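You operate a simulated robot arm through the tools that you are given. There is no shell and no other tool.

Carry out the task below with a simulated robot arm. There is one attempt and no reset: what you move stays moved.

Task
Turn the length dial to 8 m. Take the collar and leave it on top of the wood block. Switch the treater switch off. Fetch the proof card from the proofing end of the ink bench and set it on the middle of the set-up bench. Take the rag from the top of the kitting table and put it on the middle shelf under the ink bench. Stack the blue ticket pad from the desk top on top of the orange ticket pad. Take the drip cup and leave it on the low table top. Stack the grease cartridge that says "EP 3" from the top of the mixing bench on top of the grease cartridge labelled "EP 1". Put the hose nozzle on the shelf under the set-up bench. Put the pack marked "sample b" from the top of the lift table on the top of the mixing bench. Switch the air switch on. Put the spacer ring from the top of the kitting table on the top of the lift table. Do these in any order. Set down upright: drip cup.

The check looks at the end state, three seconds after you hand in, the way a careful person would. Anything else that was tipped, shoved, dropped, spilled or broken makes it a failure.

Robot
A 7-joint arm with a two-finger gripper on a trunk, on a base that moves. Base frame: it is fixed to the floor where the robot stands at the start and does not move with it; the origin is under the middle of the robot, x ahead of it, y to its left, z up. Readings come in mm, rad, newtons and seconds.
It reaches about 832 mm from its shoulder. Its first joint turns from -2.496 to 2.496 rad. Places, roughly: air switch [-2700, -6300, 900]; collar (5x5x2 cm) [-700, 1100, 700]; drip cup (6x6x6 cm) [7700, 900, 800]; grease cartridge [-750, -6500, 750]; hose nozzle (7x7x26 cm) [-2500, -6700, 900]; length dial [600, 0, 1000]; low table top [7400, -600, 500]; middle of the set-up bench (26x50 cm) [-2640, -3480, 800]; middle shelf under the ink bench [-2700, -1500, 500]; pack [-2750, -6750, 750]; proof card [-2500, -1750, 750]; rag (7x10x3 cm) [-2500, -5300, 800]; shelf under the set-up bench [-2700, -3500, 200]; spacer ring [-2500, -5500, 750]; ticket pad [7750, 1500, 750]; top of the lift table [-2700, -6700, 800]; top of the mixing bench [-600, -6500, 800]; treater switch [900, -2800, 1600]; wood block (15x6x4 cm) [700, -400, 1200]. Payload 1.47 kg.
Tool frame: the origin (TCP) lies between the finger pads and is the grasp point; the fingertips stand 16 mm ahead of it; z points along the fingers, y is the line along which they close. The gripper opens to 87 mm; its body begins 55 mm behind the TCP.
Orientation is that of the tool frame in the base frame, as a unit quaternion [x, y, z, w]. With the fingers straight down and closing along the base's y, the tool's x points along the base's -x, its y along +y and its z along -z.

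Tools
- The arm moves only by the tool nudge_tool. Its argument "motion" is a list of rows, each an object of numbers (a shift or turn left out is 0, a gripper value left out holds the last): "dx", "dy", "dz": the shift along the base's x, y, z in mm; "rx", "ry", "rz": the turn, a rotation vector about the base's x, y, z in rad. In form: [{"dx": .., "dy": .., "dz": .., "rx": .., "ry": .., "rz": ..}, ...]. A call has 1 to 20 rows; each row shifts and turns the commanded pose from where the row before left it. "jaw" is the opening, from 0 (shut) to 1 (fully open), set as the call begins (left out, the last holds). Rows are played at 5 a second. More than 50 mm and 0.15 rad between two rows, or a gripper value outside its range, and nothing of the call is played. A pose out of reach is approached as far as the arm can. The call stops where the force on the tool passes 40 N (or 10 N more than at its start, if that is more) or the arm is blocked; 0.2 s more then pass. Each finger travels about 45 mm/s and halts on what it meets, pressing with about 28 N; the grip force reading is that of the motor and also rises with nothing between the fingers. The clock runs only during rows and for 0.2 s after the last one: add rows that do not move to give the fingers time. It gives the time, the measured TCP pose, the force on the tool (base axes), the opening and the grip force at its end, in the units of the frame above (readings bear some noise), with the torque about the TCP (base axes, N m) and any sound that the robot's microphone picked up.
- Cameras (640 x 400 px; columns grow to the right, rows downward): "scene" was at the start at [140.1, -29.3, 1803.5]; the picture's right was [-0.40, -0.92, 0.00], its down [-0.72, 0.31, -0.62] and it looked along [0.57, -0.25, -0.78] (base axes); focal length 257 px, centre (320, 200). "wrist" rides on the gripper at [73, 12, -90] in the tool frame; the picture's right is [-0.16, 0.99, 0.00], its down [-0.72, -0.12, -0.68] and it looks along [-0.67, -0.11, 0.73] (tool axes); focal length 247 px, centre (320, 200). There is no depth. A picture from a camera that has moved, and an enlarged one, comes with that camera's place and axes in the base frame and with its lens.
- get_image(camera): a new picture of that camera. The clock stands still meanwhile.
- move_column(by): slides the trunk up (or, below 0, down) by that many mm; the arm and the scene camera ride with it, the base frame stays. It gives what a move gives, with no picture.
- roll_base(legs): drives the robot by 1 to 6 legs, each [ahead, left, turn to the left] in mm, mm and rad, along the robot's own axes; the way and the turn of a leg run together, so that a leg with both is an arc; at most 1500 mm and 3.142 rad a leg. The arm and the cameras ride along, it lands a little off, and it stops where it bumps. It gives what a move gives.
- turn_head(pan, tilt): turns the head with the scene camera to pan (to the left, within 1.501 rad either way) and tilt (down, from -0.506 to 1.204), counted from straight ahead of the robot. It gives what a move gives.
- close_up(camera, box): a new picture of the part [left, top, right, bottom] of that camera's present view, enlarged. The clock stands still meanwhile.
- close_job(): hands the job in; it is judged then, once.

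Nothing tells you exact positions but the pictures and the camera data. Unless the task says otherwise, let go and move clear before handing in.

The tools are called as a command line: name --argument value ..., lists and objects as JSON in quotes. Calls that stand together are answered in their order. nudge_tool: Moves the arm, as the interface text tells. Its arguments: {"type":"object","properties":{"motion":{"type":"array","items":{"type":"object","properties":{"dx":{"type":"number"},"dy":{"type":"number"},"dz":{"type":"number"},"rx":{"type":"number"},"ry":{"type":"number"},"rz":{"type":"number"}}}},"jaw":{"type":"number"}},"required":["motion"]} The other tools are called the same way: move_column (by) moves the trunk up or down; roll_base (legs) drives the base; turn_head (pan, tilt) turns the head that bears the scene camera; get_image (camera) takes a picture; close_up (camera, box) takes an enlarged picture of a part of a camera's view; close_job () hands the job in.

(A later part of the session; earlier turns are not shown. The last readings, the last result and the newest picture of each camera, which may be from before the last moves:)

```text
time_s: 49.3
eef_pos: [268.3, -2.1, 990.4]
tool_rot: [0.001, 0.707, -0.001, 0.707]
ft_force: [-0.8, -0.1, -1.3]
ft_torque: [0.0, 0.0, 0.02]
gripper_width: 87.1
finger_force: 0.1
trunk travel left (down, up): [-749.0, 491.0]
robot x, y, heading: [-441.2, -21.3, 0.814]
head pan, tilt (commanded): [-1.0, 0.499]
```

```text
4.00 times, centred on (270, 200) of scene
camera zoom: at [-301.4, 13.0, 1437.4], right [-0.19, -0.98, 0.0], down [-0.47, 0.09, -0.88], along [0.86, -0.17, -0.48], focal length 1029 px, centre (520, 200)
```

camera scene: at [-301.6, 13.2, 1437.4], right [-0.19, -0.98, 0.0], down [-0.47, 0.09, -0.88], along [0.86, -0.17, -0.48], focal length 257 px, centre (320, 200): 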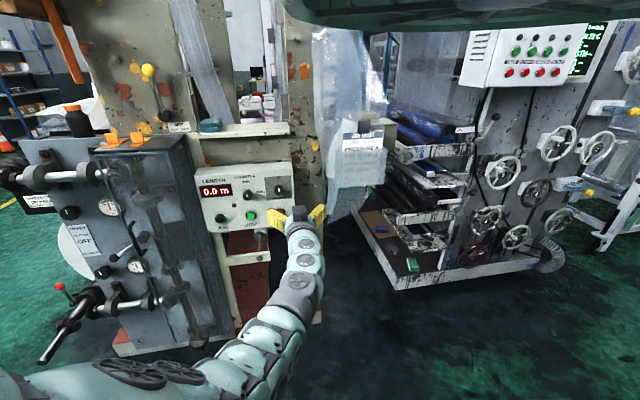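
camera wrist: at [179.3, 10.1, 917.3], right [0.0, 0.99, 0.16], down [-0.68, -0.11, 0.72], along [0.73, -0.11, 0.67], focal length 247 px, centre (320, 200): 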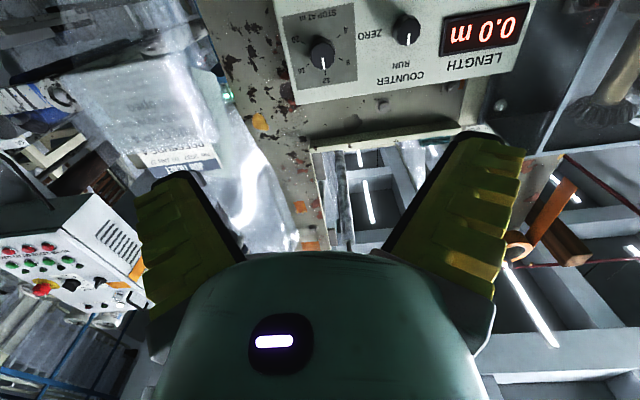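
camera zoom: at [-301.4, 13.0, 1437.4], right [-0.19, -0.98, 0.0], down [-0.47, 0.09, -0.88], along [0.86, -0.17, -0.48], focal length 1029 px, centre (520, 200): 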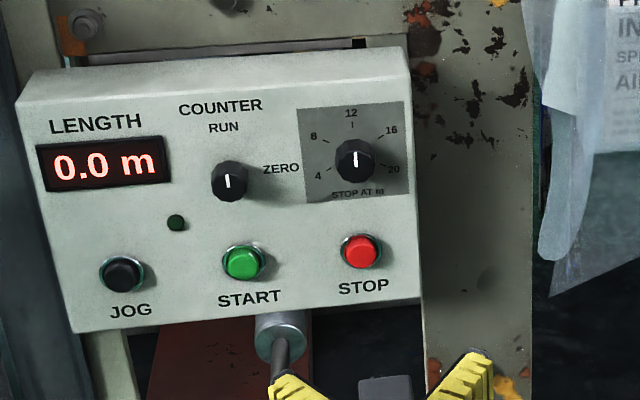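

The plate reads "STOP AT m". I need to tell which way the dial's pointer points; zooming from the wrist camera.

close_up --camera "wrist" --box '[270, 0, 430, 100]'

close_up --camera "scene" --box '[255, 170, 303, 200]'

```text
4.00 times, centred on (350, 50) of wrist
camera zoom: at [179.3, 10.1, 917.3], right [0.0, 0.99, 0.16], down [-0.68, -0.11, 0.72], along [0.73, -0.11, 0.67], focal length 988 px, centre (200, 800)
```

zoom: 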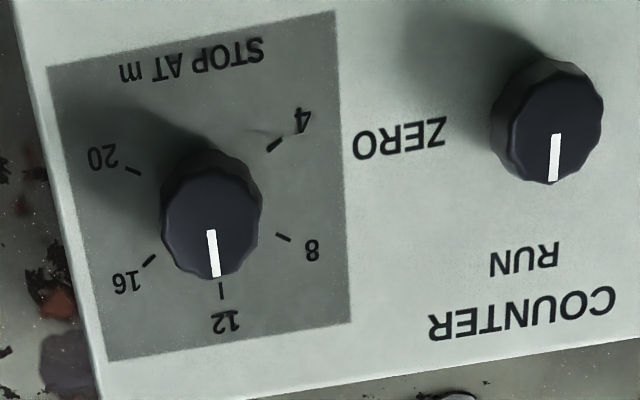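

```text
13.33 times, centred on (279, 185) of scene
camera zoom: at [-301.4, 13.0, 1437.4], right [-0.19, -0.98, 0.0], down [-0.47, 0.09, -0.88], along [0.86, -0.17, -0.48], focal length 3430 px, centre (867, 400)
```

zoom: 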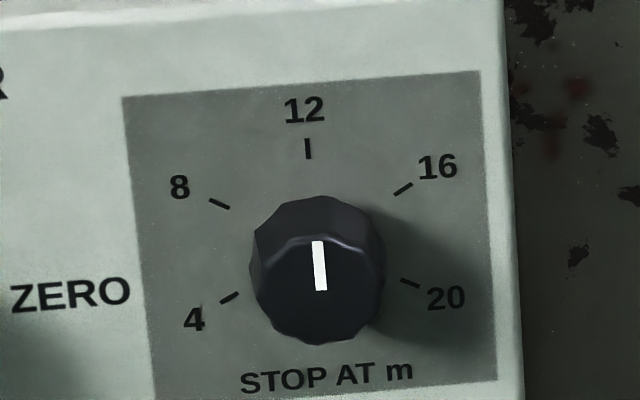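

The pointer clearly points at 12, with ticks 60° apart, so 8 m is 60° counter-clockwise from here. The knob centre is at about (598, 1, 1006); I'll roll closer while staying at this heading.

roll_base --legs '[[152, -159, 0]]'

get_image --camera "wrist"

```text
time_s: 51.0
eef_pos: [484.8, 0.1, 989.8]
tool_rot: [0.0, 0.707, 0.0, 0.707]
ft_force: [-0.5, 1.2, 0.2]
ft_torque: [-0.03, -0.04, 0.0]
gripper_width: 86.8
finger_force: 0.1
trunk travel left (down, up): [-749.0, 491.0]
robot x, y, heading: [-222.0, -19.8, 0.808]
head pan, tilt (commanded): [-1.0, 0.499]
```

```text
taken
camera wrist: at [396.6, 11.8, 917.6], right [0.0, 0.99, 0.16], down [-0.68, -0.11, 0.72], along [0.73, -0.11, 0.67], focal length 247 px, centre (320, 200)
```

wrist: 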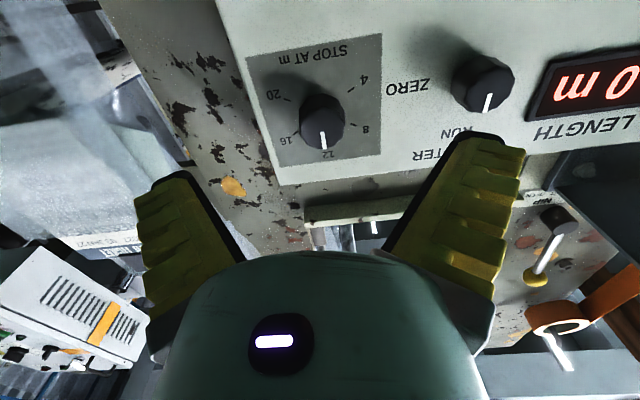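

The dial is confirmed at about (598, 1, 1005). I'll centre the hand on it and pre-rotate the hand 30° clockwise so the turn ends symmetric.

nudge_tool --motion '[{"dz": 5, "rx": 0.131}, {"dz": 5, "rx": 0.131}, {"dz": 5, "rx": 0.131}, {"rx": 0.131}, {"dx": 15}, {"dx": 15}]'

get_image --camera "wrist"

close_up --camera "scene" --box '[160, 120, 380, 270]'

```text
time_s: 52.4
eef_pos: [504.9, 0.4, 1007.0]
tool_rot: [0.183, 0.683, 0.182, 0.683]
ft_force: [-0.6, 0.1, 0.4]
ft_torque: [0.02, -0.04, -0.01]
gripper_width: 87.0
finger_force: 0.0
out of reach, approached as far as the arm can: row 6
trunk travel left (down, up): [-749.0, 491.0]
robot x, y, heading: [-225.7, -19.8, 0.811]
head pan, tilt (commanded): [-1.0, 0.499]
```

```text
taken
camera wrist: at [416.4, 46.5, 949.6], right [0.0, 0.78, 0.63], down [-0.68, -0.46, 0.57], along [0.73, -0.43, 0.53], focal length 247 px, centre (320, 200)
```

wrist: 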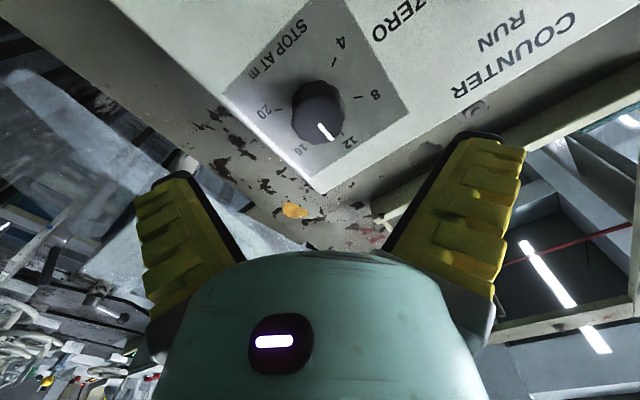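

```text
2.67 times, centred on (270, 195) of scene
camera zoom: at [-84.6, 14.3, 1437.3], right [-0.19, -0.98, 0.0], down [-0.47, 0.09, -0.88], along [0.86, -0.17, -0.48], focal length 686 px, centre (453, 213)
```

zoom: 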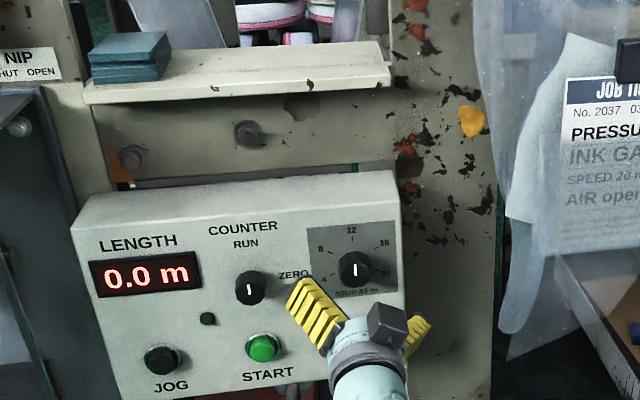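

The arm is at its reach limit; I'll pull the hand back 50 mm and roll the base 100 mm closer, so there's arm play left for the final approach.

nudge_tool --motion '[{"dx": -25}, {"dx": -25}]'

roll_base --legs '[[69, -72.5, 0]]'

get_image --camera "wrist"

```text
time_s: 53.0
eef_pos: [453.7, -1.6, 1007.8]
tool_rot: [0.183, 0.683, 0.181, 0.684]
ft_force: [-0.1, -0.3, -0.2]
ft_torque: [-0.03, 0.03, -0.01]
gripper_width: 86.8
finger_force: 0.0
trunk travel left (down, up): [-749.0, 491.0]
robot x, y, heading: [-224.5, -18.2, 0.816]
head pan, tilt (commanded): [-1.0, 0.499]
```

```text
time_s: 54.1
eef_pos: [554.0, -1.7, 1007.4]
tool_rot: [0.183, 0.682, 0.181, 0.684]
ft_force: [0.1, -0.4, -0.4]
ft_torque: [0.0, 0.02, -0.01]
gripper_width: 87.1
finger_force: 0.1
trunk travel left (down, up): [-749.0, 491.0]
robot x, y, heading: [-122.3, -17.7, 0.815]
head pan, tilt (commanded): [-1.0, 0.499]
```

```text
taken
camera wrist: at [465.5, 44.4, 950.3], right [0.0, 0.78, 0.63], down [-0.68, -0.46, 0.57], along [0.73, -0.43, 0.53], focal length 247 px, centre (320, 200)
```

wrist: 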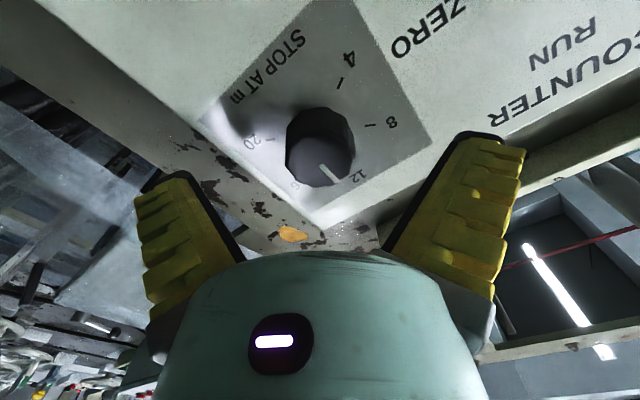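

The knob is centred between the fingers. I'll advance 22 mm and close gently on it.

nudge_tool --motion '[{"dx": 11, "dy": 1.5, "dz": -1.5}, {"dx": 10, "dy": 1, "dz": -1}]'

nudge_tool --motion '[{"dx": 0}, {"dx": 0}, {"dx": 0}, {"dx": 0}, {"dx": 0}, {"dx": 0}]' --jaw 0.2

get_image --camera "wrist"

```text
time_s: 54.7
eef_pos: [574.1, 0.8, 1003.5]
tool_rot: [0.183, 0.683, 0.181, 0.683]
ft_force: [0.6, 0.2, -1.0]
ft_torque: [-0.04, 0.03, 0.0]
gripper_width: 87.4
finger_force: 0.2
trunk travel left (down, up): [-749.0, 491.0]
robot x, y, heading: [-124.2, -19.5, 0.809]
head pan, tilt (commanded): [-1.0, 0.499]
```

```text
time_s: 56.1
eef_pos: [574.0, 0.5, 1005.0]
tool_rot: [0.184, 0.682, 0.181, 0.684]
ft_force: [-8.5, 1.5, 4.6]
ft_torque: [-0.03, -0.59, -0.28]
gripper_width: 29.6
finger_force: 29.8
trunk travel left (down, up): [-749.0, 491.0]
robot x, y, heading: [-123.5, -16.0, 0.813]
head pan, tilt (commanded): [-1.0, 0.499]
```

```text
taken
camera wrist: at [485.5, 46.5, 947.0], right [0.0, 0.78, 0.63], down [-0.68, -0.46, 0.57], along [0.73, -0.43, 0.53], focal length 247 px, centre (320, 200)
```

wrist: 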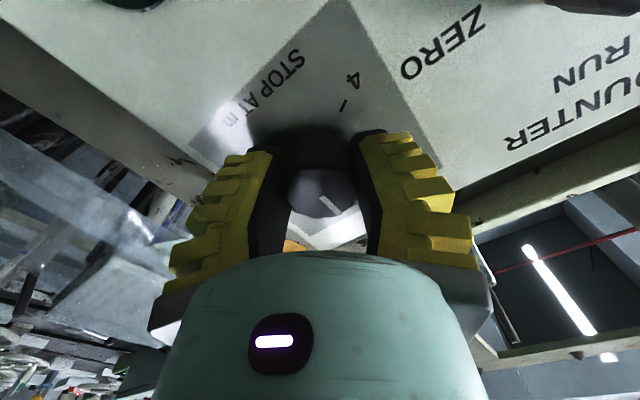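

The knob is held (29.6 mm wide). Now I turn it 60° counter-clockwise.

nudge_tool --motion '[{"rx": -0.1309}, {"rx": -0.1309}, {"rx": -0.1309}, {"rx": -0.1309}, {"rx": -0.1309}, {"rx": -0.1309}, {"rx": -0.1309}, {"rx": -0.1309}, {"rx": 0}]'

get_image --camera "wrist"

close_up --camera "scene" --box '[200, 170, 340, 260]'

```text
time_s: 58.1
eef_pos: [570.4, -4.4, 996.5]
tool_rot: [-0.182, 0.69, -0.185, 0.676]
ft_force: [-2.6, -13.3, -13.4]
ft_torque: [0.07, 0.65, -0.15]
gripper_width: 29.7
finger_force: 28.2
trunk travel left (down, up): [-749.0, 491.0]
robot x, y, heading: [-125.4, -13.8, 0.808]
head pan, tilt (commanded): [-1.0, 0.499]
```

```text
taken
camera wrist: at [480.0, -30.7, 929.4], right [0.0, 0.93, -0.36], down [-0.67, 0.27, 0.69], along [0.75, 0.24, 0.62], focal length 247 px, centre (320, 200)
```

wrist: 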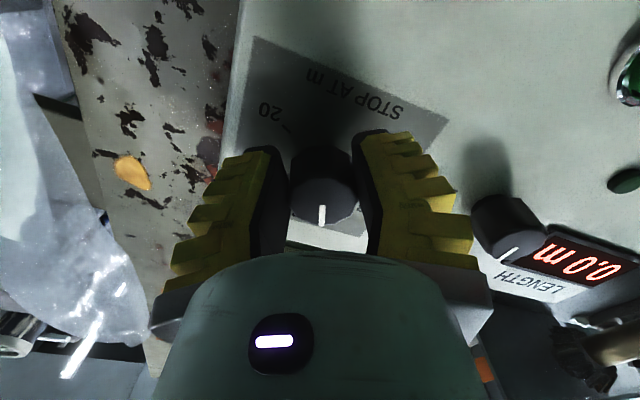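

```text
4.44 times, centred on (270, 215) of scene
camera zoom: at [14.1, 12.8, 1436.5], right [-0.19, -0.98, 0.0], down [-0.47, 0.09, -0.88], along [0.86, -0.17, -0.48], focal length 1143 px, centre (542, 133)
```

zoom: 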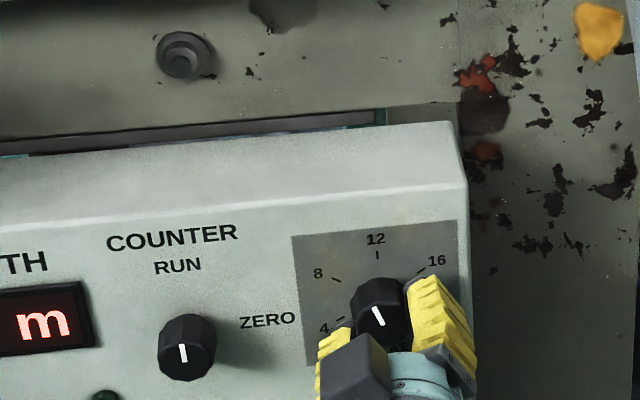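

The knob turned only part of the way (some slip). I'll open, back off slightly and read the pointer.

nudge_tool --motion '[{"dx": 0}, {"dx": 0}, {"dx": 0}, {"dx": 0}]' --jaw 0.7

nudge_tool --motion '[{"dx": -20}, {"dx": -20}, {"dx": -20}]'

get_image --camera "wrist"

close_up --camera "scene" --box '[240, 210, 320, 260]'

```text
time_s: 59.1
eef_pos: [574.5, 0.5, 1004.4]
tool_rot: [-0.182, 0.682, -0.183, 0.684]
ft_force: [0.3, -0.1, 0.2]
ft_torque: [0.0, 0.01, -0.01]
gripper_width: 65.4
finger_force: 3.0
trunk travel left (down, up): [-749.0, 491.0]
robot x, y, heading: [-118.7, -16.7, 0.81]
head pan, tilt (commanded): [-1.0, 0.499]
```

```text
time_s: 59.9
eef_pos: [513.2, -0.3, 1005.2]
tool_rot: [-0.182, 0.682, -0.185, 0.683]
ft_force: [0.2, -0.4, -0.7]
ft_torque: [0.03, 0.0, 0.01]
gripper_width: 65.6
finger_force: 3.2
trunk travel left (down, up): [-749.0, 491.0]
robot x, y, heading: [-124.8, -19.5, 0.812]
head pan, tilt (commanded): [-1.0, 0.499]
```

```text
taken
camera wrist: at [424.7, -27.2, 935.9], right [0.0, 0.93, -0.36], down [-0.68, 0.26, 0.68], along [0.73, 0.24, 0.64], focal length 247 px, centre (320, 200)
```

wrist: 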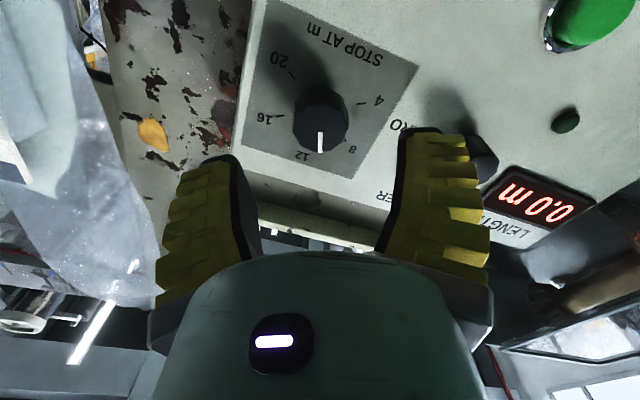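

```text
8.00 times, centred on (280, 235) of scene
camera zoom: at [15.0, 14.2, 1437.4], right [-0.19, -0.98, 0.0], down [-0.47, 0.09, -0.88], along [0.86, -0.17, -0.48], focal length 2058 px, centre (640, -80)
```

zoom: 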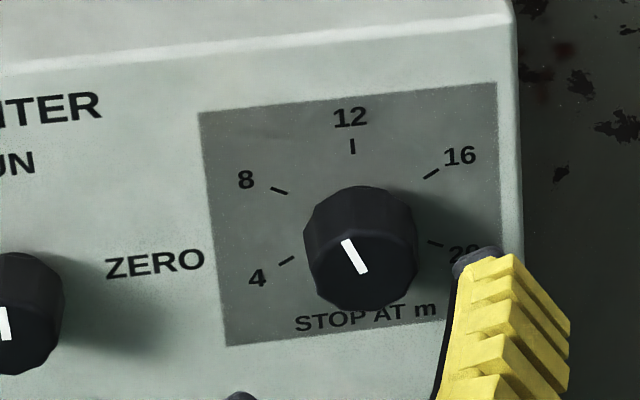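

The pointer is now midway between 12 and 8 (10 m). I'll rewind the hand, grip a bit deeper and turn more slowly by the remaining 30°.

nudge_tool --motion '[{"rx": 0.131}, {"rx": 0.131}, {"rx": 0.131}, {"rx": 0.131}, {"rx": 0.131}, {"rx": 0.131}]'

nudge_tool --motion '[{"dx": 22}, {"dx": 22}, {"dx": 20, "dy": 0.5}]'

nudge_tool --motion '[{"dx": 0}, {"dx": 0}, {"dx": 0}, {"dx": 0}, {"dx": 0}, {"dx": 0}]' --jaw 0.0

get_image --camera "wrist"

```text
time_s: 61.3
eef_pos: [514.2, 1.0, 1005.2]
tool_rot: [0.093, 0.701, 0.092, 0.701]
ft_force: [-0.7, 0.8, 0.5]
ft_torque: [-0.03, -0.04, -0.01]
gripper_width: 65.1
finger_force: 3.2
trunk travel left (down, up): [-749.0, 491.0]
robot x, y, heading: [-124.0, -17.8, 0.809]
head pan, tilt (commanded): [-1.0, 0.499]
```

```text
time_s: 62.1
eef_pos: [577.6, 0.5, 1005.5]
tool_rot: [0.093, 0.701, 0.091, 0.701]
ft_force: [0.0, 0.7, -0.4]
ft_torque: [-0.01, -0.01, -0.01]
gripper_width: 65.5
finger_force: 3.6
trunk travel left (down, up): [-749.0, 491.0]
robot x, y, heading: [-120.3, -18.4, 0.807]
head pan, tilt (commanded): [-1.0, 0.499]
```

```text
time_s: 63.5
eef_pos: [578.5, -0.0, 1006.1]
tool_rot: [0.092, 0.701, 0.091, 0.701]
ft_force: [-5.6, -3.3, 2.3]
ft_torque: [-0.01, 0.03, -0.05]
gripper_width: 30.3
finger_force: 30.0
trunk travel left (down, up): [-749.0, 491.0]
robot x, y, heading: [-121.0, -21.3, 0.809]
head pan, tilt (commanded): [-1.0, 0.499]
```

```text
taken
camera wrist: at [488.9, 29.8, 937.8], right [0.0, 0.91, 0.41], down [-0.68, -0.3, 0.67], along [0.73, -0.28, 0.62], focal length 247 px, centre (320, 200)
```

wrist: 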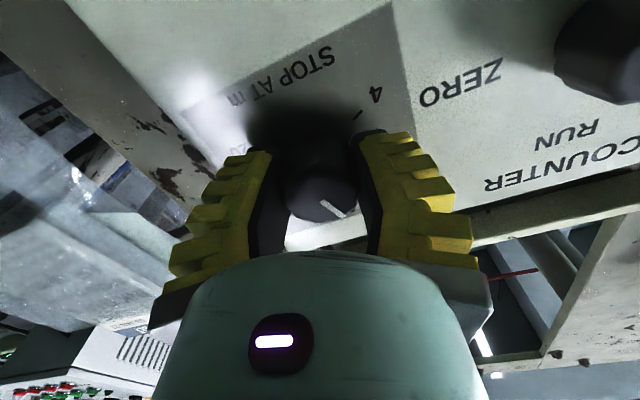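

nudge_tool --motion '[{"rx": -0.05}, {"rx": -0.05}, {"rx": -0.05}, {"rx": -0.05}, {"rx": -0.05}, {"rx": -0.05}, {"rx": 0}]'

get_image --camera "wrist"

close_up --camera "scene" --box '[240, 210, 320, 260]'

```text
time_s: 65.1
eef_pos: [578.5, 0.3, 1006.2]
tool_rot: [-0.014, 0.706, -0.015, 0.708]
ft_force: [-21.4, -1.1, 14.1]
ft_torque: [0.0, -0.3, 0.04]
gripper_width: 30.1
finger_force: 29.8
trunk travel left (down, up): [-749.0, 491.0]
robot x, y, heading: [-123.8, -17.2, 0.811]
head pan, tilt (commanded): [-1.0, 0.499]
```

```text
taken
camera wrist: at [489.1, 8.4, 931.7], right [0.0, 0.99, 0.12], down [-0.68, -0.09, 0.73], along [0.73, -0.08, 0.68], focal length 247 px, centre (320, 200)
```

wrist: 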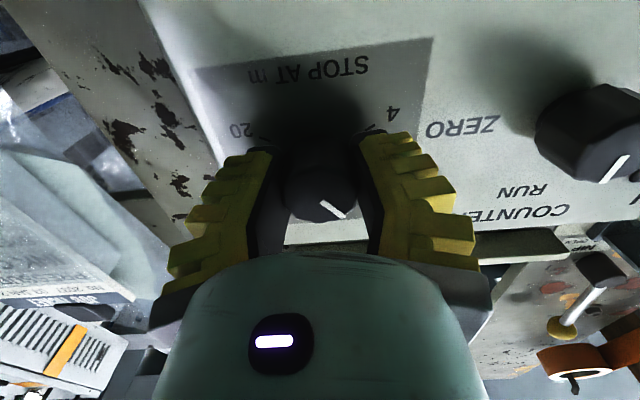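

```text
8.00 times, centred on (280, 235) of scene
camera zoom: at [14.2, 14.1, 1437.2], right [-0.19, -0.98, 0.0], down [-0.47, 0.09, -0.88], along [0.86, -0.17, -0.48], focal length 2058 px, centre (640, -80)
```

zoom: 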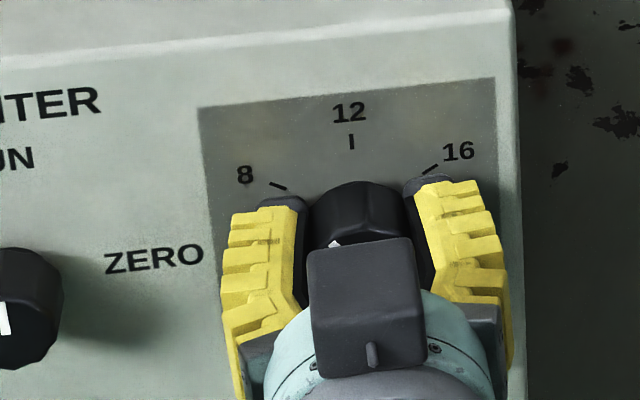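

No slip this time: 17° done. Turning the remaining ~13°.

nudge_tool --motion '[{"rx": -0.05}, {"rx": -0.05}, {"rx": -0.05}, {"rx": -0.05}, {"rx": -0.03}, {"rx": 0}]'

get_image --camera "wrist"

nudge_tool --motion '[{"dx": 0}, {"dx": 0}, {"dx": 0}, {"dx": 0}]' --jaw 0.75

nudge_tool --motion '[{"dx": -20}, {"dx": -20}, {"dx": -20}]'

close_up --camera "wrist" --box '[240, 0, 400, 160]'

close_up --camera "scene" --box '[240, 210, 320, 260]'

```text
time_s: 66.5
eef_pos: [577.8, 0.4, 1005.4]
tool_rot: [-0.095, 0.7, -0.096, 0.702]
ft_force: [-25.4, -4.0, 21.3]
ft_torque: [-0.02, -0.23, -0.03]
gripper_width: 30.4
finger_force: 29.7
trunk travel left (down, up): [-749.0, 491.0]
robot x, y, heading: [-125.5, -19.6, 0.803]
head pan, tilt (commanded): [-1.0, 0.499]
```

```text
taken
camera wrist: at [489.4, -8.5, 931.4], right [0.0, 0.99, -0.11], down [-0.68, 0.08, 0.73], along [0.73, 0.07, 0.68], focal length 247 px, centre (320, 200)
```

wrist: 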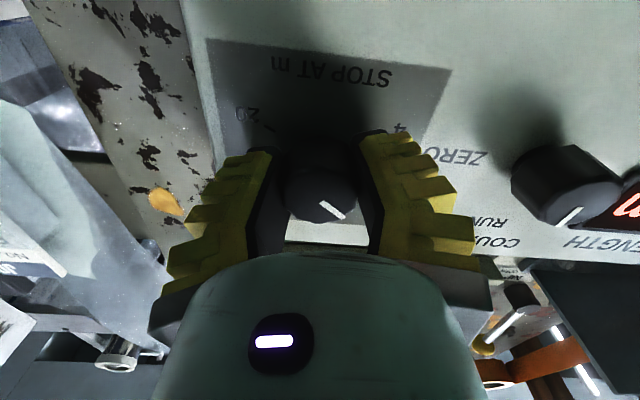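

```text
time_s: 67.5
eef_pos: [578.8, 0.3, 1003.2]
tool_rot: [-0.094, 0.7, -0.096, 0.701]
ft_force: [-1.3, 0.1, -0.4]
ft_torque: [0.01, 0.0, -0.01]
gripper_width: 69.5
finger_force: 2.4
trunk travel left (down, up): [-749.0, 491.0]
robot x, y, heading: [-127.4, -18.8, 0.807]
head pan, tilt (commanded): [-1.0, 0.499]
```

```text
time_s: 68.3
eef_pos: [519.1, 1.0, 1006.9]
tool_rot: [-0.095, 0.7, -0.095, 0.701]
ft_force: [0.3, -0.6, -0.6]
ft_torque: [0.0, 0.02, 0.01]
gripper_width: 69.6
finger_force: 3.1
trunk travel left (down, up): [-749.0, 491.0]
robot x, y, heading: [-126.4, -20.0, 0.805]
head pan, tilt (commanded): [-1.0, 0.499]
```

```text
2.50 times, centred on (320, 80) of wrist
camera zoom: at [430.7, -7.7, 932.7], right [0.0, 0.99, -0.11], down [-0.68, 0.08, 0.73], along [0.73, 0.07, 0.68], focal length 617 px, centre (320, 500)
```

zoom: 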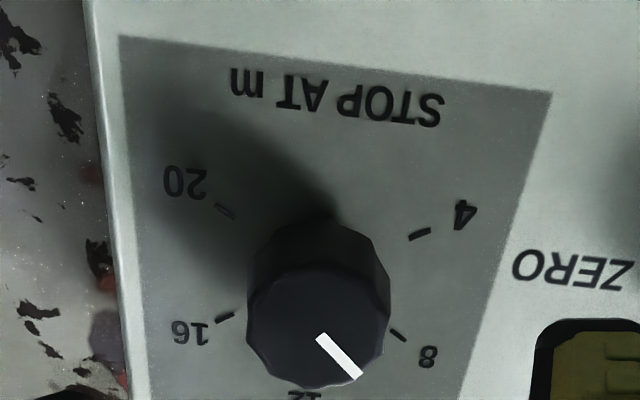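

```text
8.00 times, centred on (280, 235) of scene
camera zoom: at [15.0, 14.2, 1437.4], right [-0.19, -0.98, 0.0], down [-0.47, 0.09, -0.88], along [0.86, -0.17, -0.48], focal length 2058 px, centre (640, -80)
```

zoom: 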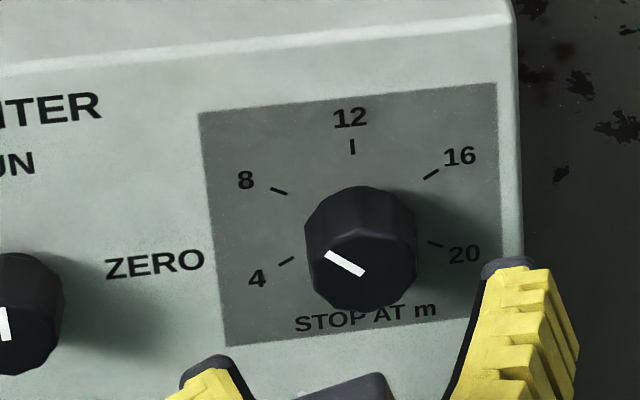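

The pointer is now at about 8.5 m, some 8° short. I'll re-grip and turn a little more.

nudge_tool --motion '[{"dx": 20, "rx": 0.05}, {"dx": 20, "rx": 0.05}, {"dx": 19, "rx": 0.05}]'

nudge_tool --motion '[{"dx": 0}, {"dx": 0}, {"dx": 0}, {"dx": 0}, {"dx": 0}, {"dx": 0}]' --jaw 0.0

nudge_tool --motion '[{"rx": -0.05}, {"rx": -0.05}, {"rx": -0.05}, {"rx": 0}]'

nudge_tool --motion '[{"dx": 0}, {"dx": 0}, {"dx": 0}, {"dx": 0}]' --jaw 0.8

nudge_tool --motion '[{"dx": -20}, {"dx": -20}, {"dx": -25}]'

close_up --camera "wrist" --box '[240, 0, 400, 160]'

close_up --camera "scene" --box '[260, 215, 308, 245]'

```text
time_s: 69.1
eef_pos: [577.9, 1.2, 1004.0]
tool_rot: [-0.042, 0.706, -0.041, 0.706]
ft_force: [-0.5, 0.2, -1.0]
ft_torque: [0.01, -0.03, -0.03]
gripper_width: 69.8
finger_force: 2.7
trunk travel left (down, up): [-749.0, 491.0]
robot x, y, heading: [-125.5, -19.0, 0.813]
head pan, tilt (commanded): [-1.0, 0.499]
```

```text
time_s: 70.5
eef_pos: [576.7, 0.2, 1003.7]
tool_rot: [-0.041, 0.705, -0.042, 0.707]
ft_force: [-9.2, -4.4, 6.4]
ft_torque: [-0.01, -0.38, 0.01]
gripper_width: 30.1
finger_force: 30.1
trunk travel left (down, up): [-749.0, 491.0]
robot x, y, heading: [-128.1, -17.4, 0.81]
head pan, tilt (commanded): [-1.0, 0.499]
```

```text
time_s: 71.5
eef_pos: [576.9, -1.0, 1004.3]
tool_rot: [-0.095, 0.7, -0.096, 0.701]
ft_force: [-11.6, -6.9, 7.5]
ft_torque: [0.04, -0.29, 0.03]
gripper_width: 29.7
finger_force: 30.3
trunk travel left (down, up): [-749.0, 491.0]
robot x, y, heading: [-126.7, -20.6, 0.805]
head pan, tilt (commanded): [-1.0, 0.499]
```

```text
time_s: 72.5
eef_pos: [577.0, 1.5, 1004.0]
tool_rot: [-0.095, 0.7, -0.094, 0.701]
ft_force: [0.2, -0.6, -0.1]
ft_torque: [0.01, 0.0, 0.0]
gripper_width: 73.0
finger_force: 2.5
trunk travel left (down, up): [-749.0, 491.0]
robot x, y, heading: [-122.7, -22.5, 0.811]
head pan, tilt (commanded): [-1.0, 0.499]
```

```text
time_s: 73.3
eef_pos: [513.6, 2.0, 1005.7]
tool_rot: [-0.095, 0.701, -0.094, 0.701]
ft_force: [-0.9, -0.5, 0.1]
ft_torque: [0.02, 0.0, 0.01]
gripper_width: 73.0
finger_force: 2.9
trunk travel left (down, up): [-749.0, 491.0]
robot x, y, heading: [-125.4, -23.7, 0.812]
head pan, tilt (commanded): [-1.0, 0.499]
```

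```text
2.50 times, centred on (320, 80) of wrist
camera zoom: at [424.5, -7.1, 932.1], right [0.0, 0.99, -0.11], down [-0.68, 0.08, 0.73], along [0.73, 0.07, 0.68], focal length 617 px, centre (320, 500)
```

zoom: 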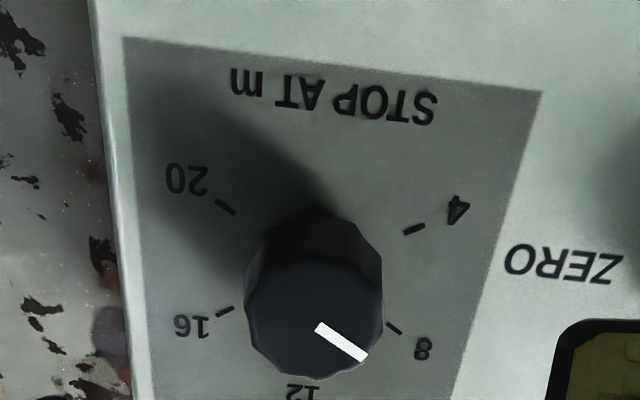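

```text
13.33 times, centred on (284, 230) of scene
camera zoom: at [14.9, 14.2, 1437.4], right [-0.19, -0.98, 0.0], down [-0.47, 0.09, -0.88], along [0.86, -0.17, -0.48], focal length 3430 px, centre (800, -200)
```

zoom: 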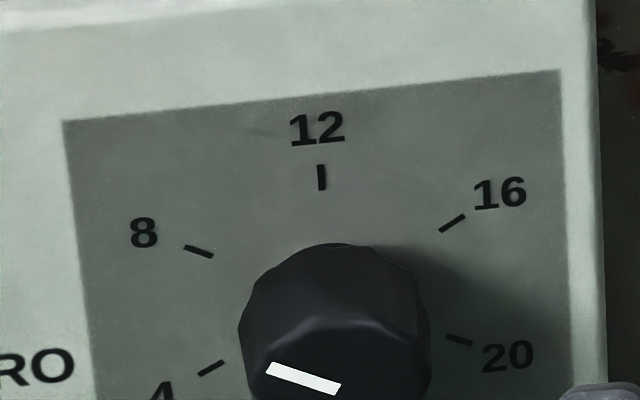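

The dial now reads 8 (within a few degrees). Next I look at the scene again to plan the collar.

get_image --camera "scene"

```text
taken
camera scene: at [14.9, 14.2, 1437.4], right [-0.19, -0.98, 0.0], down [-0.47, 0.09, -0.88], along [0.86, -0.17, -0.48], focal length 257 px, centre (320, 200)
```

scene: 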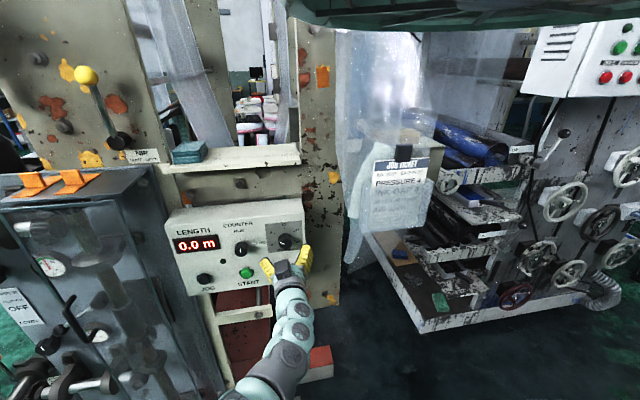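

The robot is near the panel with the arm hanging low. I'll level the hand, raise it relative to the shoulder, then back off toward the cart.

roll_base --legs '[[-222, 479, 0]]'

nudge_tool --motion '[{"dz": 35, "rx": 0.067}, {"dz": 35, "rx": 0.067}, {"dz": 35, "rx": 0.067}, {"dz": 35, "rx": 0.067}, {"dz": 30}, {"dz": 30}]'

roll_base --legs '[[0, 0, 1.57]]'

get_image --camera "scene"

```text
time_s: 76.4
eef_pos: [11.8, 172.0, 1005.5]
tool_rot: [-0.095, 0.7, -0.095, 0.701]
ft_force: [0.7, 0.9, -0.3]
ft_torque: [-0.01, -0.01, 0.03]
gripper_width: 73.2
finger_force: 2.1
trunk travel left (down, up): [-749.0, 491.0]
robot x, y, heading: [-626.9, 152.8, 0.813]
head pan, tilt (commanded): [-1.0, 0.499]
```

```text
time_s: 77.8
eef_pos: [10.5, 172.4, 1204.7]
tool_rot: [0.001, 0.708, -0.001, 0.707]
ft_force: [0.5, -0.4, 0.0]
ft_torque: [0.01, 0.0, 0.01]
gripper_width: 73.3
finger_force: 2.1
trunk travel left (down, up): [-749.0, 491.0]
robot x, y, heading: [-627.5, 149.8, 0.813]
head pan, tilt (commanded): [-1.0, 0.499]
```

```text
time_s: 82.0
eef_pos: [-641.4, 789.0, 1204.1]
tool_rot: [-0.497, 0.502, 0.498, 0.503]
ft_force: [-0.4, 0.2, 0.3]
ft_torque: [0.0, 0.0, -0.02]
gripper_width: 73.0
finger_force: 2.2
trunk travel left (down, up): [-749.0, 491.0]
robot x, y, heading: [-623.8, 150.2, 2.369]
head pan, tilt (commanded): [-1.0, 0.499]
```

```text
taken
camera scene: at [-657.7, 290.3, 1437.4], right [0.98, -0.2, 0.0], down [-0.1, -0.47, -0.88], along [0.18, 0.86, -0.48], focal length 257 px, centre (320, 200)
```

scene: 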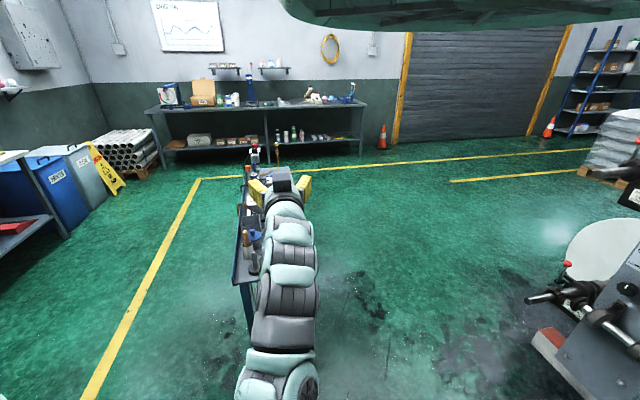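

The base turned well; the cart is now straight beyond the hand. I'll pitch the fingers down around the wrist.

nudge_tool --motion '[{"dy": -2.4, "dz": -36.4, "rx": -0.131}, {"dy": -7.1, "dz": -35.8, "rx": -0.131}, {"dy": -11.7, "dz": -34.6, "rx": -0.131}, {"dy": -16.2, "dz": -32.7, "rx": -0.131}, {"dy": -20.3, "dz": -30.4, "rx": -0.131}, {"dy": -24.1, "dz": -27.4, "rx": -0.131}, {"dy": -27.4, "dz": -24.1, "rx": -0.131}, {"dy": -30.4, "dz": -20.3, "rx": -0.131}, {"dy": -32.7, "dz": -16.2, "rx": -0.131}, {"dy": -34.6, "dz": -11.7, "rx": -0.131}, {"dy": -35.8, "dz": -7.1, "rx": -0.131}, {"dy": -36.4, "dz": -2.4, "rx": -0.131}]' --jaw 1.0

get_image --camera "scene"

get_image --camera "wrist"

```text
time_s: 84.6
eef_pos: [-641.6, 507.6, 923.9]
tool_rot: [0.707, -0.707, 0.006, -0.004]
ft_force: [-1.3, 0.2, -0.6]
ft_torque: [-0.01, 0.01, 0.04]
gripper_width: 87.2
finger_force: 0.0
trunk travel left (down, up): [-749.0, 491.0]
robot x, y, heading: [-629.1, 152.3, 2.37]
head pan, tilt (commanded): [-1.0, 0.499]
```

```text
taken
camera scene: at [-657.7, 290.2, 1437.4], right [0.98, -0.2, 0.0], down [-0.1, -0.47, -0.88], along [0.18, 0.86, -0.48], focal length 257 px, centre (320, 200)
```

scene: 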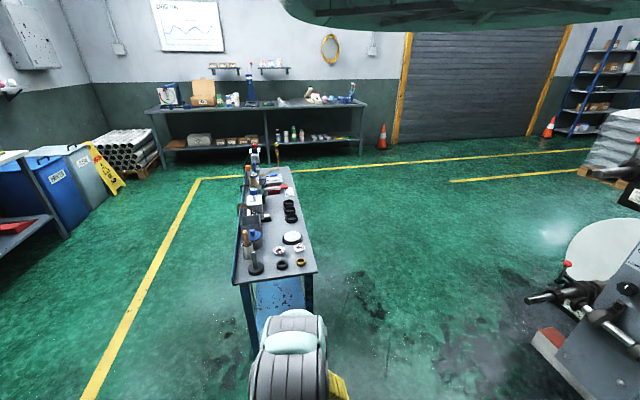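

```text
taken
camera wrist: at [-653.6, 433.9, 1013.9], right [-0.99, 0.16, -0.01], down [0.11, 0.73, 0.68], along [0.12, 0.67, -0.73], focal length 247 px, centre (320, 200)
```

wrist: 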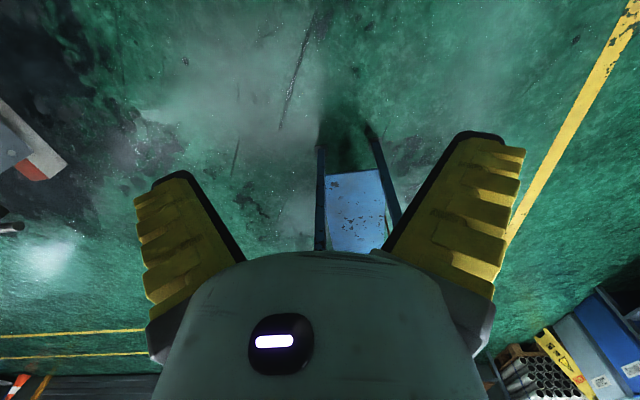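

Fingers point down now. Zoom on the cart's near end for the collar.

close_up --camera "scene" --box '[225, 220, 325, 290]'

```text
5.71 times, centred on (275, 255) of scene
camera zoom: at [-657.7, 290.2, 1437.4], right [0.98, -0.2, 0.0], down [-0.1, -0.47, -0.88], along [0.18, 0.86, -0.48], focal length 1470 px, centre (577, -114)
```

zoom: 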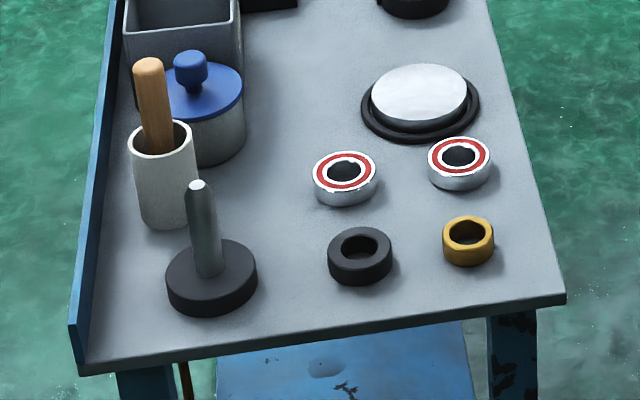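

The black ring at about (-651, 1072) is the collar (5 cm wide, 2 cm high). I'll turn the grip 45° to avoid its neighbours, extend the arm a bit and roll toward the cart.

nudge_tool --motion '[{"dy": 25, "rz": 0.131}, {"dy": 25, "rz": 0.131}, {"dy": 25, "rz": 0.131}, {"dy": 25, "rz": 0.131}, {"dy": 25, "rz": 0.131}, {"dy": 25, "rz": 0.131}]'

roll_base --legs '[[295, -292, 0]]'

get_image --camera "wrist"

get_image --camera "scene"

```text
time_s: 86.0
eef_pos: [-639.5, 660.5, 925.3]
tool_rot: [0.924, -0.382, 0.003, -0.007]
ft_force: [0.2, -0.9, -0.1]
ft_torque: [0.02, 0.0, -0.04]
gripper_width: 87.1
finger_force: 0.0
trunk travel left (down, up): [-749.0, 491.0]
robot x, y, heading: [-628.5, 152.3, 2.369]
head pan, tilt (commanded): [-1.0, 0.499]
```

```text
time_s: 88.6
eef_pos: [-644.0, 1077.8, 927.0]
tool_rot: [0.924, -0.382, 0.004, -0.006]
ft_force: [0.1, 0.0, 0.4]
ft_torque: [-0.01, 0.0, -0.01]
gripper_width: 86.6
finger_force: 0.0
trunk travel left (down, up): [-749.0, 491.0]
robot x, y, heading: [-631.2, 569.8, 2.369]
head pan, tilt (commanded): [-1.0, 0.499]
```

```text
taken
camera wrist: at [-600.0, 1016.7, 1015.5], right [-0.81, -0.59, -0.01], down [-0.44, 0.59, 0.68], along [-0.39, 0.56, -0.73], focal length 247 px, centre (320, 200)
```

wrist: 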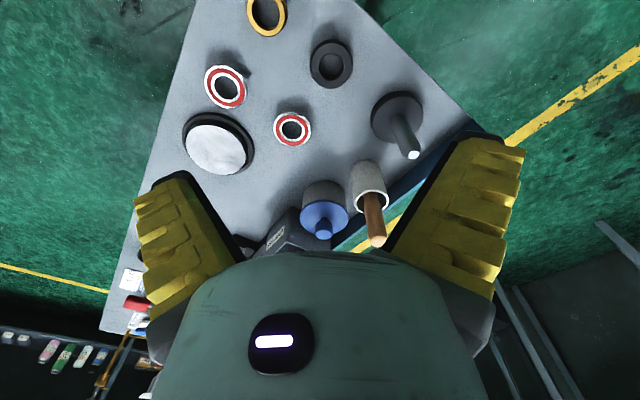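

```text
taken
camera scene: at [-660.6, 708.5, 1437.4], right [0.98, -0.2, 0.0], down [-0.1, -0.47, -0.88], along [0.18, 0.86, -0.48], focal length 257 px, centre (320, 200)
```

scene: 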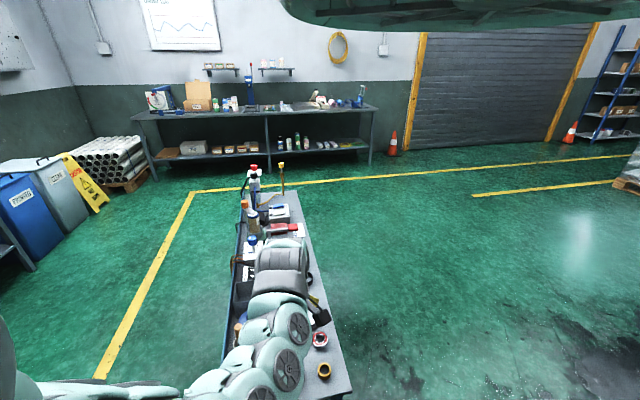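

The collar appears at about (-651, 1068). I'll centre over it and lower with the trunk.

nudge_tool --motion '[{"dx": -7, "dy": -10}]'

move_column --by -150

get_image --camera "wrist"

```text
time_s: 89.0
eef_pos: [-650.2, 1068.6, 925.6]
tool_rot: [0.924, -0.382, 0.004, -0.006]
ft_force: [-0.3, 0.0, -0.3]
ft_torque: [0.0, 0.01, 0.02]
gripper_width: 86.8
finger_force: 0.1
trunk travel left (down, up): [-749.0, 491.0]
robot x, y, heading: [-623.4, 568.9, 2.368]
head pan, tilt (commanded): [-1.0, 0.499]
```

```text
time_s: 90.7
eef_pos: [-650.8, 1068.2, 776.1]
tool_rot: [0.924, -0.382, 0.003, -0.007]
ft_force: [-0.1, -0.5, -0.9]
ft_torque: [0.01, 0.0, 0.01]
gripper_width: 87.0
finger_force: 0.1
trunk travel left (down, up): [-599.0, 641.0]
robot x, y, heading: [-629.5, 573.8, 2.368]
head pan, tilt (commanded): [-1.0, 0.499]
```

```text
taken
camera wrist: at [-607.7, 1007.3, 865.6], right [-0.81, -0.59, -0.01], down [-0.44, 0.59, 0.68], along [-0.39, 0.56, -0.73], focal length 247 px, centre (320, 200)
```

wrist: 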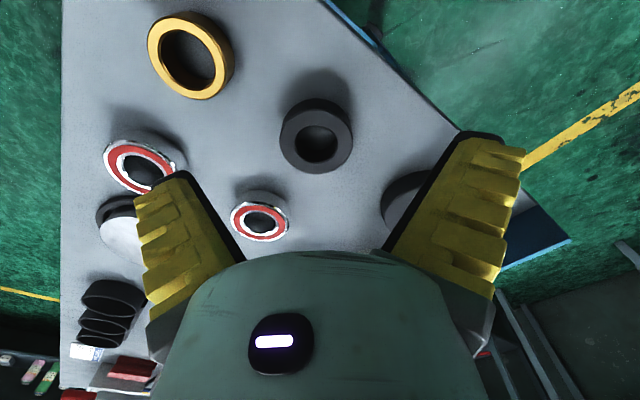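

Collar top is at z≈731, so the cart top is about 711. I'll narrow the fingers slightly, descend and grip it.

nudge_tool --motion '[{"dz": -15}, {"dz": -15}, {"dz": -14}]' --jaw 0.8

get_image --camera "wrist"

```text
time_s: 91.5
eef_pos: [-652.2, 1068.7, 731.6]
tool_rot: [0.924, -0.382, 0.002, -0.006]
ft_force: [-0.6, 0.9, 1.0]
ft_torque: [-0.02, 0.02, -0.01]
gripper_width: 73.1
finger_force: 2.7
trunk travel left (down, up): [-599.0, 641.0]
robot x, y, heading: [-629.0, 574.2, 2.365]
head pan, tilt (commanded): [-1.0, 0.499]
```

```text
taken
camera wrist: at [-608.8, 1007.5, 821.1], right [-0.81, -0.59, -0.01], down [-0.44, 0.59, 0.68], along [-0.39, 0.56, -0.73], focal length 247 px, centre (320, 200)
```

wrist: 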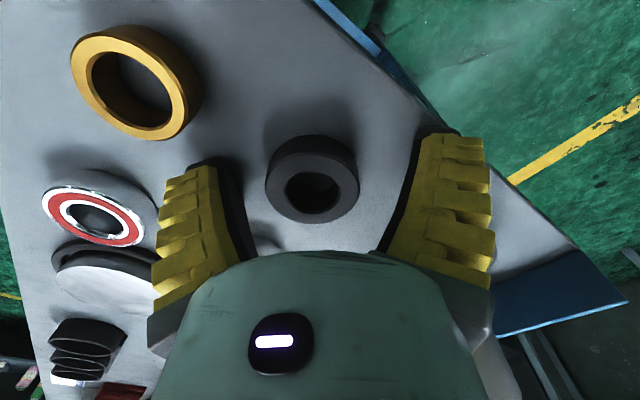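

nudge_tool --motion '[{"dz": -2}, {"dx": 0}, {"dx": 0}, {"dx": 0}, {"dx": 0}]' --jaw 0.3

nudge_tool --motion '[{"dz": 20}, {"dz": 30}, {"dz": 40}, {"dz": 40}]'

get_image --camera "wrist"

```text
time_s: 92.2
eef_pos: [-651.5, 1067.9, 731.8]
tool_rot: [0.924, -0.381, 0.003, -0.006]
ft_force: [-3.8, -14.5, 36.4]
ft_torque: [-0.92, 0.79, 0.19]
gripper_width: 60.0
finger_force: 29.9
trunk travel left (down, up): [-599.0, 641.0]
robot x, y, heading: [-633.1, 569.0, 2.369]
head pan, tilt (commanded): [-1.0, 0.499]
stopped in row 3: the force on the tool passed its limit at 43 N (the readings are from after the stop); the commanded pose is now the measured one
```

```text
time_s: 93.2
eef_pos: [-650.4, 1069.4, 861.6]
tool_rot: [0.924, -0.383, 0.003, -0.007]
ft_force: [0.2, -0.1, -1.7]
ft_torque: [0.03, 0.02, 0.04]
gripper_width: 36.1
finger_force: 28.5
trunk travel left (down, up): [-599.0, 641.0]
robot x, y, heading: [-628.1, 570.3, 2.368]
head pan, tilt (commanded): [-1.0, 0.499]
```

```text
taken
camera wrist: at [-607.4, 1009.3, 951.1], right [-0.81, -0.59, -0.01], down [-0.44, 0.59, 0.68], along [-0.39, 0.56, -0.73], focal length 247 px, centre (320, 200)
```

wrist: 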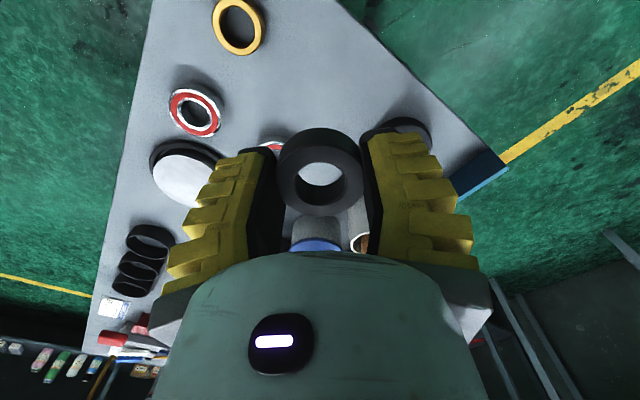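

The collar is in the grip. I'll back away from the cart, raise the trunk, and go round to the right-hand side of the film to look at the wood block.

roll_base --legs '[[-293, 301, 0]]'

move_column --by 400

roll_base --legs '[[0, 0, -0.994]]'

get_image --camera "scene"

```text
time_s: 95.8
eef_pos: [-651.7, 653.9, 859.9]
tool_rot: [0.925, -0.381, 0.004, -0.007]
ft_force: [-0.5, -0.5, -2.0]
ft_torque: [-0.02, -0.03, -0.01]
gripper_width: 35.7
finger_force: 28.1
trunk travel left (down, up): [-599.0, 641.0]
robot x, y, heading: [-631.1, 155.7, 2.373]
head pan, tilt (commanded): [-1.0, 0.499]
```

```text
time_s: 99.6
eef_pos: [-650.3, 653.7, 1261.0]
tool_rot: [0.925, -0.381, 0.003, -0.006]
ft_force: [0.0, 0.3, -0.7]
ft_torque: [-0.02, -0.02, 0.0]
gripper_width: 35.8
finger_force: 28.2
trunk travel left (down, up): [-999.0, 241.0]
robot x, y, heading: [-629.2, 151.9, 2.367]
head pan, tilt (commanded): [-1.0, 0.499]
```

```text
time_s: 102.5
eef_pos: [-228.0, 453.5, 1260.7]
tool_rot: [-0.639, 0.769, -0.006, 0.004]
ft_force: [-0.5, -0.2, -0.5]
ft_torque: [0.0, 0.02, -0.01]
gripper_width: 35.9
finger_force: 28.4
trunk travel left (down, up): [-999.0, 241.0]
robot x, y, heading: [-629.6, 150.4, 1.395]
head pan, tilt (commanded): [-1.0, 0.499]
```

```text
taken
camera scene: at [-533.1, 258.5, 1687.4], right [0.39, -0.92, 0.0], down [-0.44, -0.18, -0.88], along [0.81, 0.34, -0.48], focal length 257 px, centre (320, 200)
```

scene: 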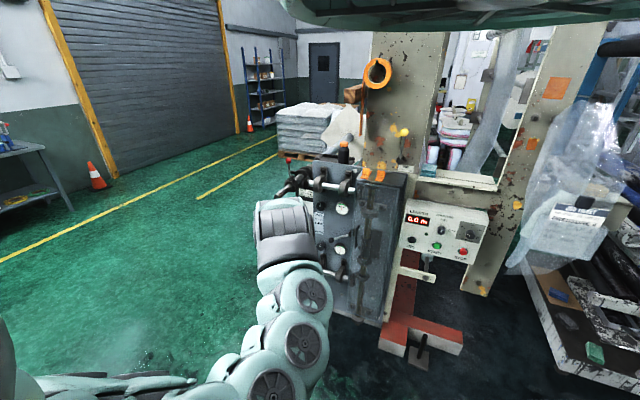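

roll_base --legs '[[-766, -776, 0]]'

get_image --camera "scene"

get_image --camera "wrist"

```text
time_s: 108.1
eef_pos: [400.2, -436.4, 1260.3]
tool_rot: [-0.638, 0.77, -0.006, 0.004]
ft_force: [-0.4, -0.2, -1.8]
ft_torque: [-0.03, -0.03, 0.01]
gripper_width: 36.0
finger_force: 28.4
trunk travel left (down, up): [-999.0, 241.0]
robot x, y, heading: [-3.0, -732.8, 1.393]
head pan, tilt (commanded): [-1.0, 0.499]
```

```text
taken
camera scene: at [95.4, -629.8, 1687.4], right [0.38, -0.92, 0.0], down [-0.44, -0.18, -0.88], along [0.81, 0.34, -0.48], focal length 257 px, centre (320, 200)
```

scene: 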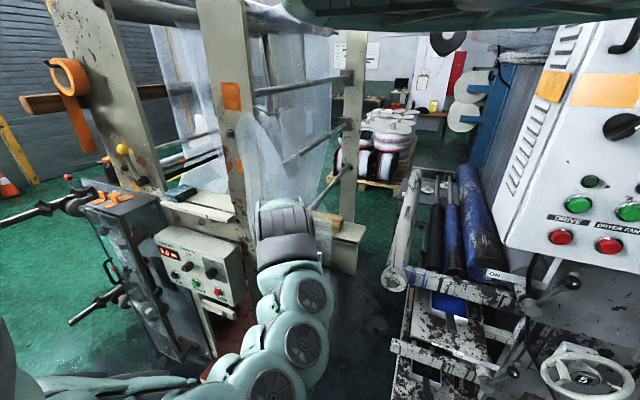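

```text
taken
camera wrist: at [375.2, -505.3, 1350.4], right [-0.94, 0.34, -0.01], down [0.24, 0.69, 0.68], along [0.24, 0.64, -0.73], focal length 247 px, centre (320, 200)
```

wrist: 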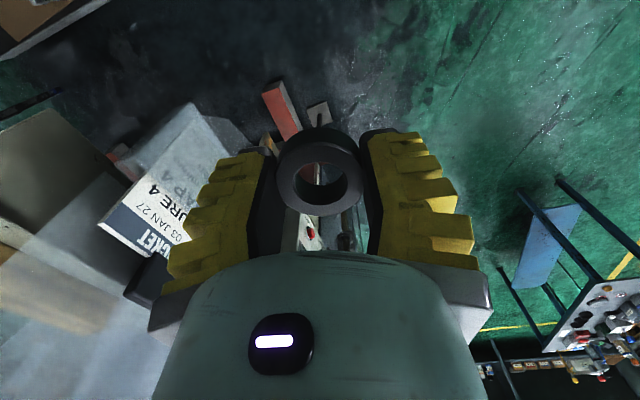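

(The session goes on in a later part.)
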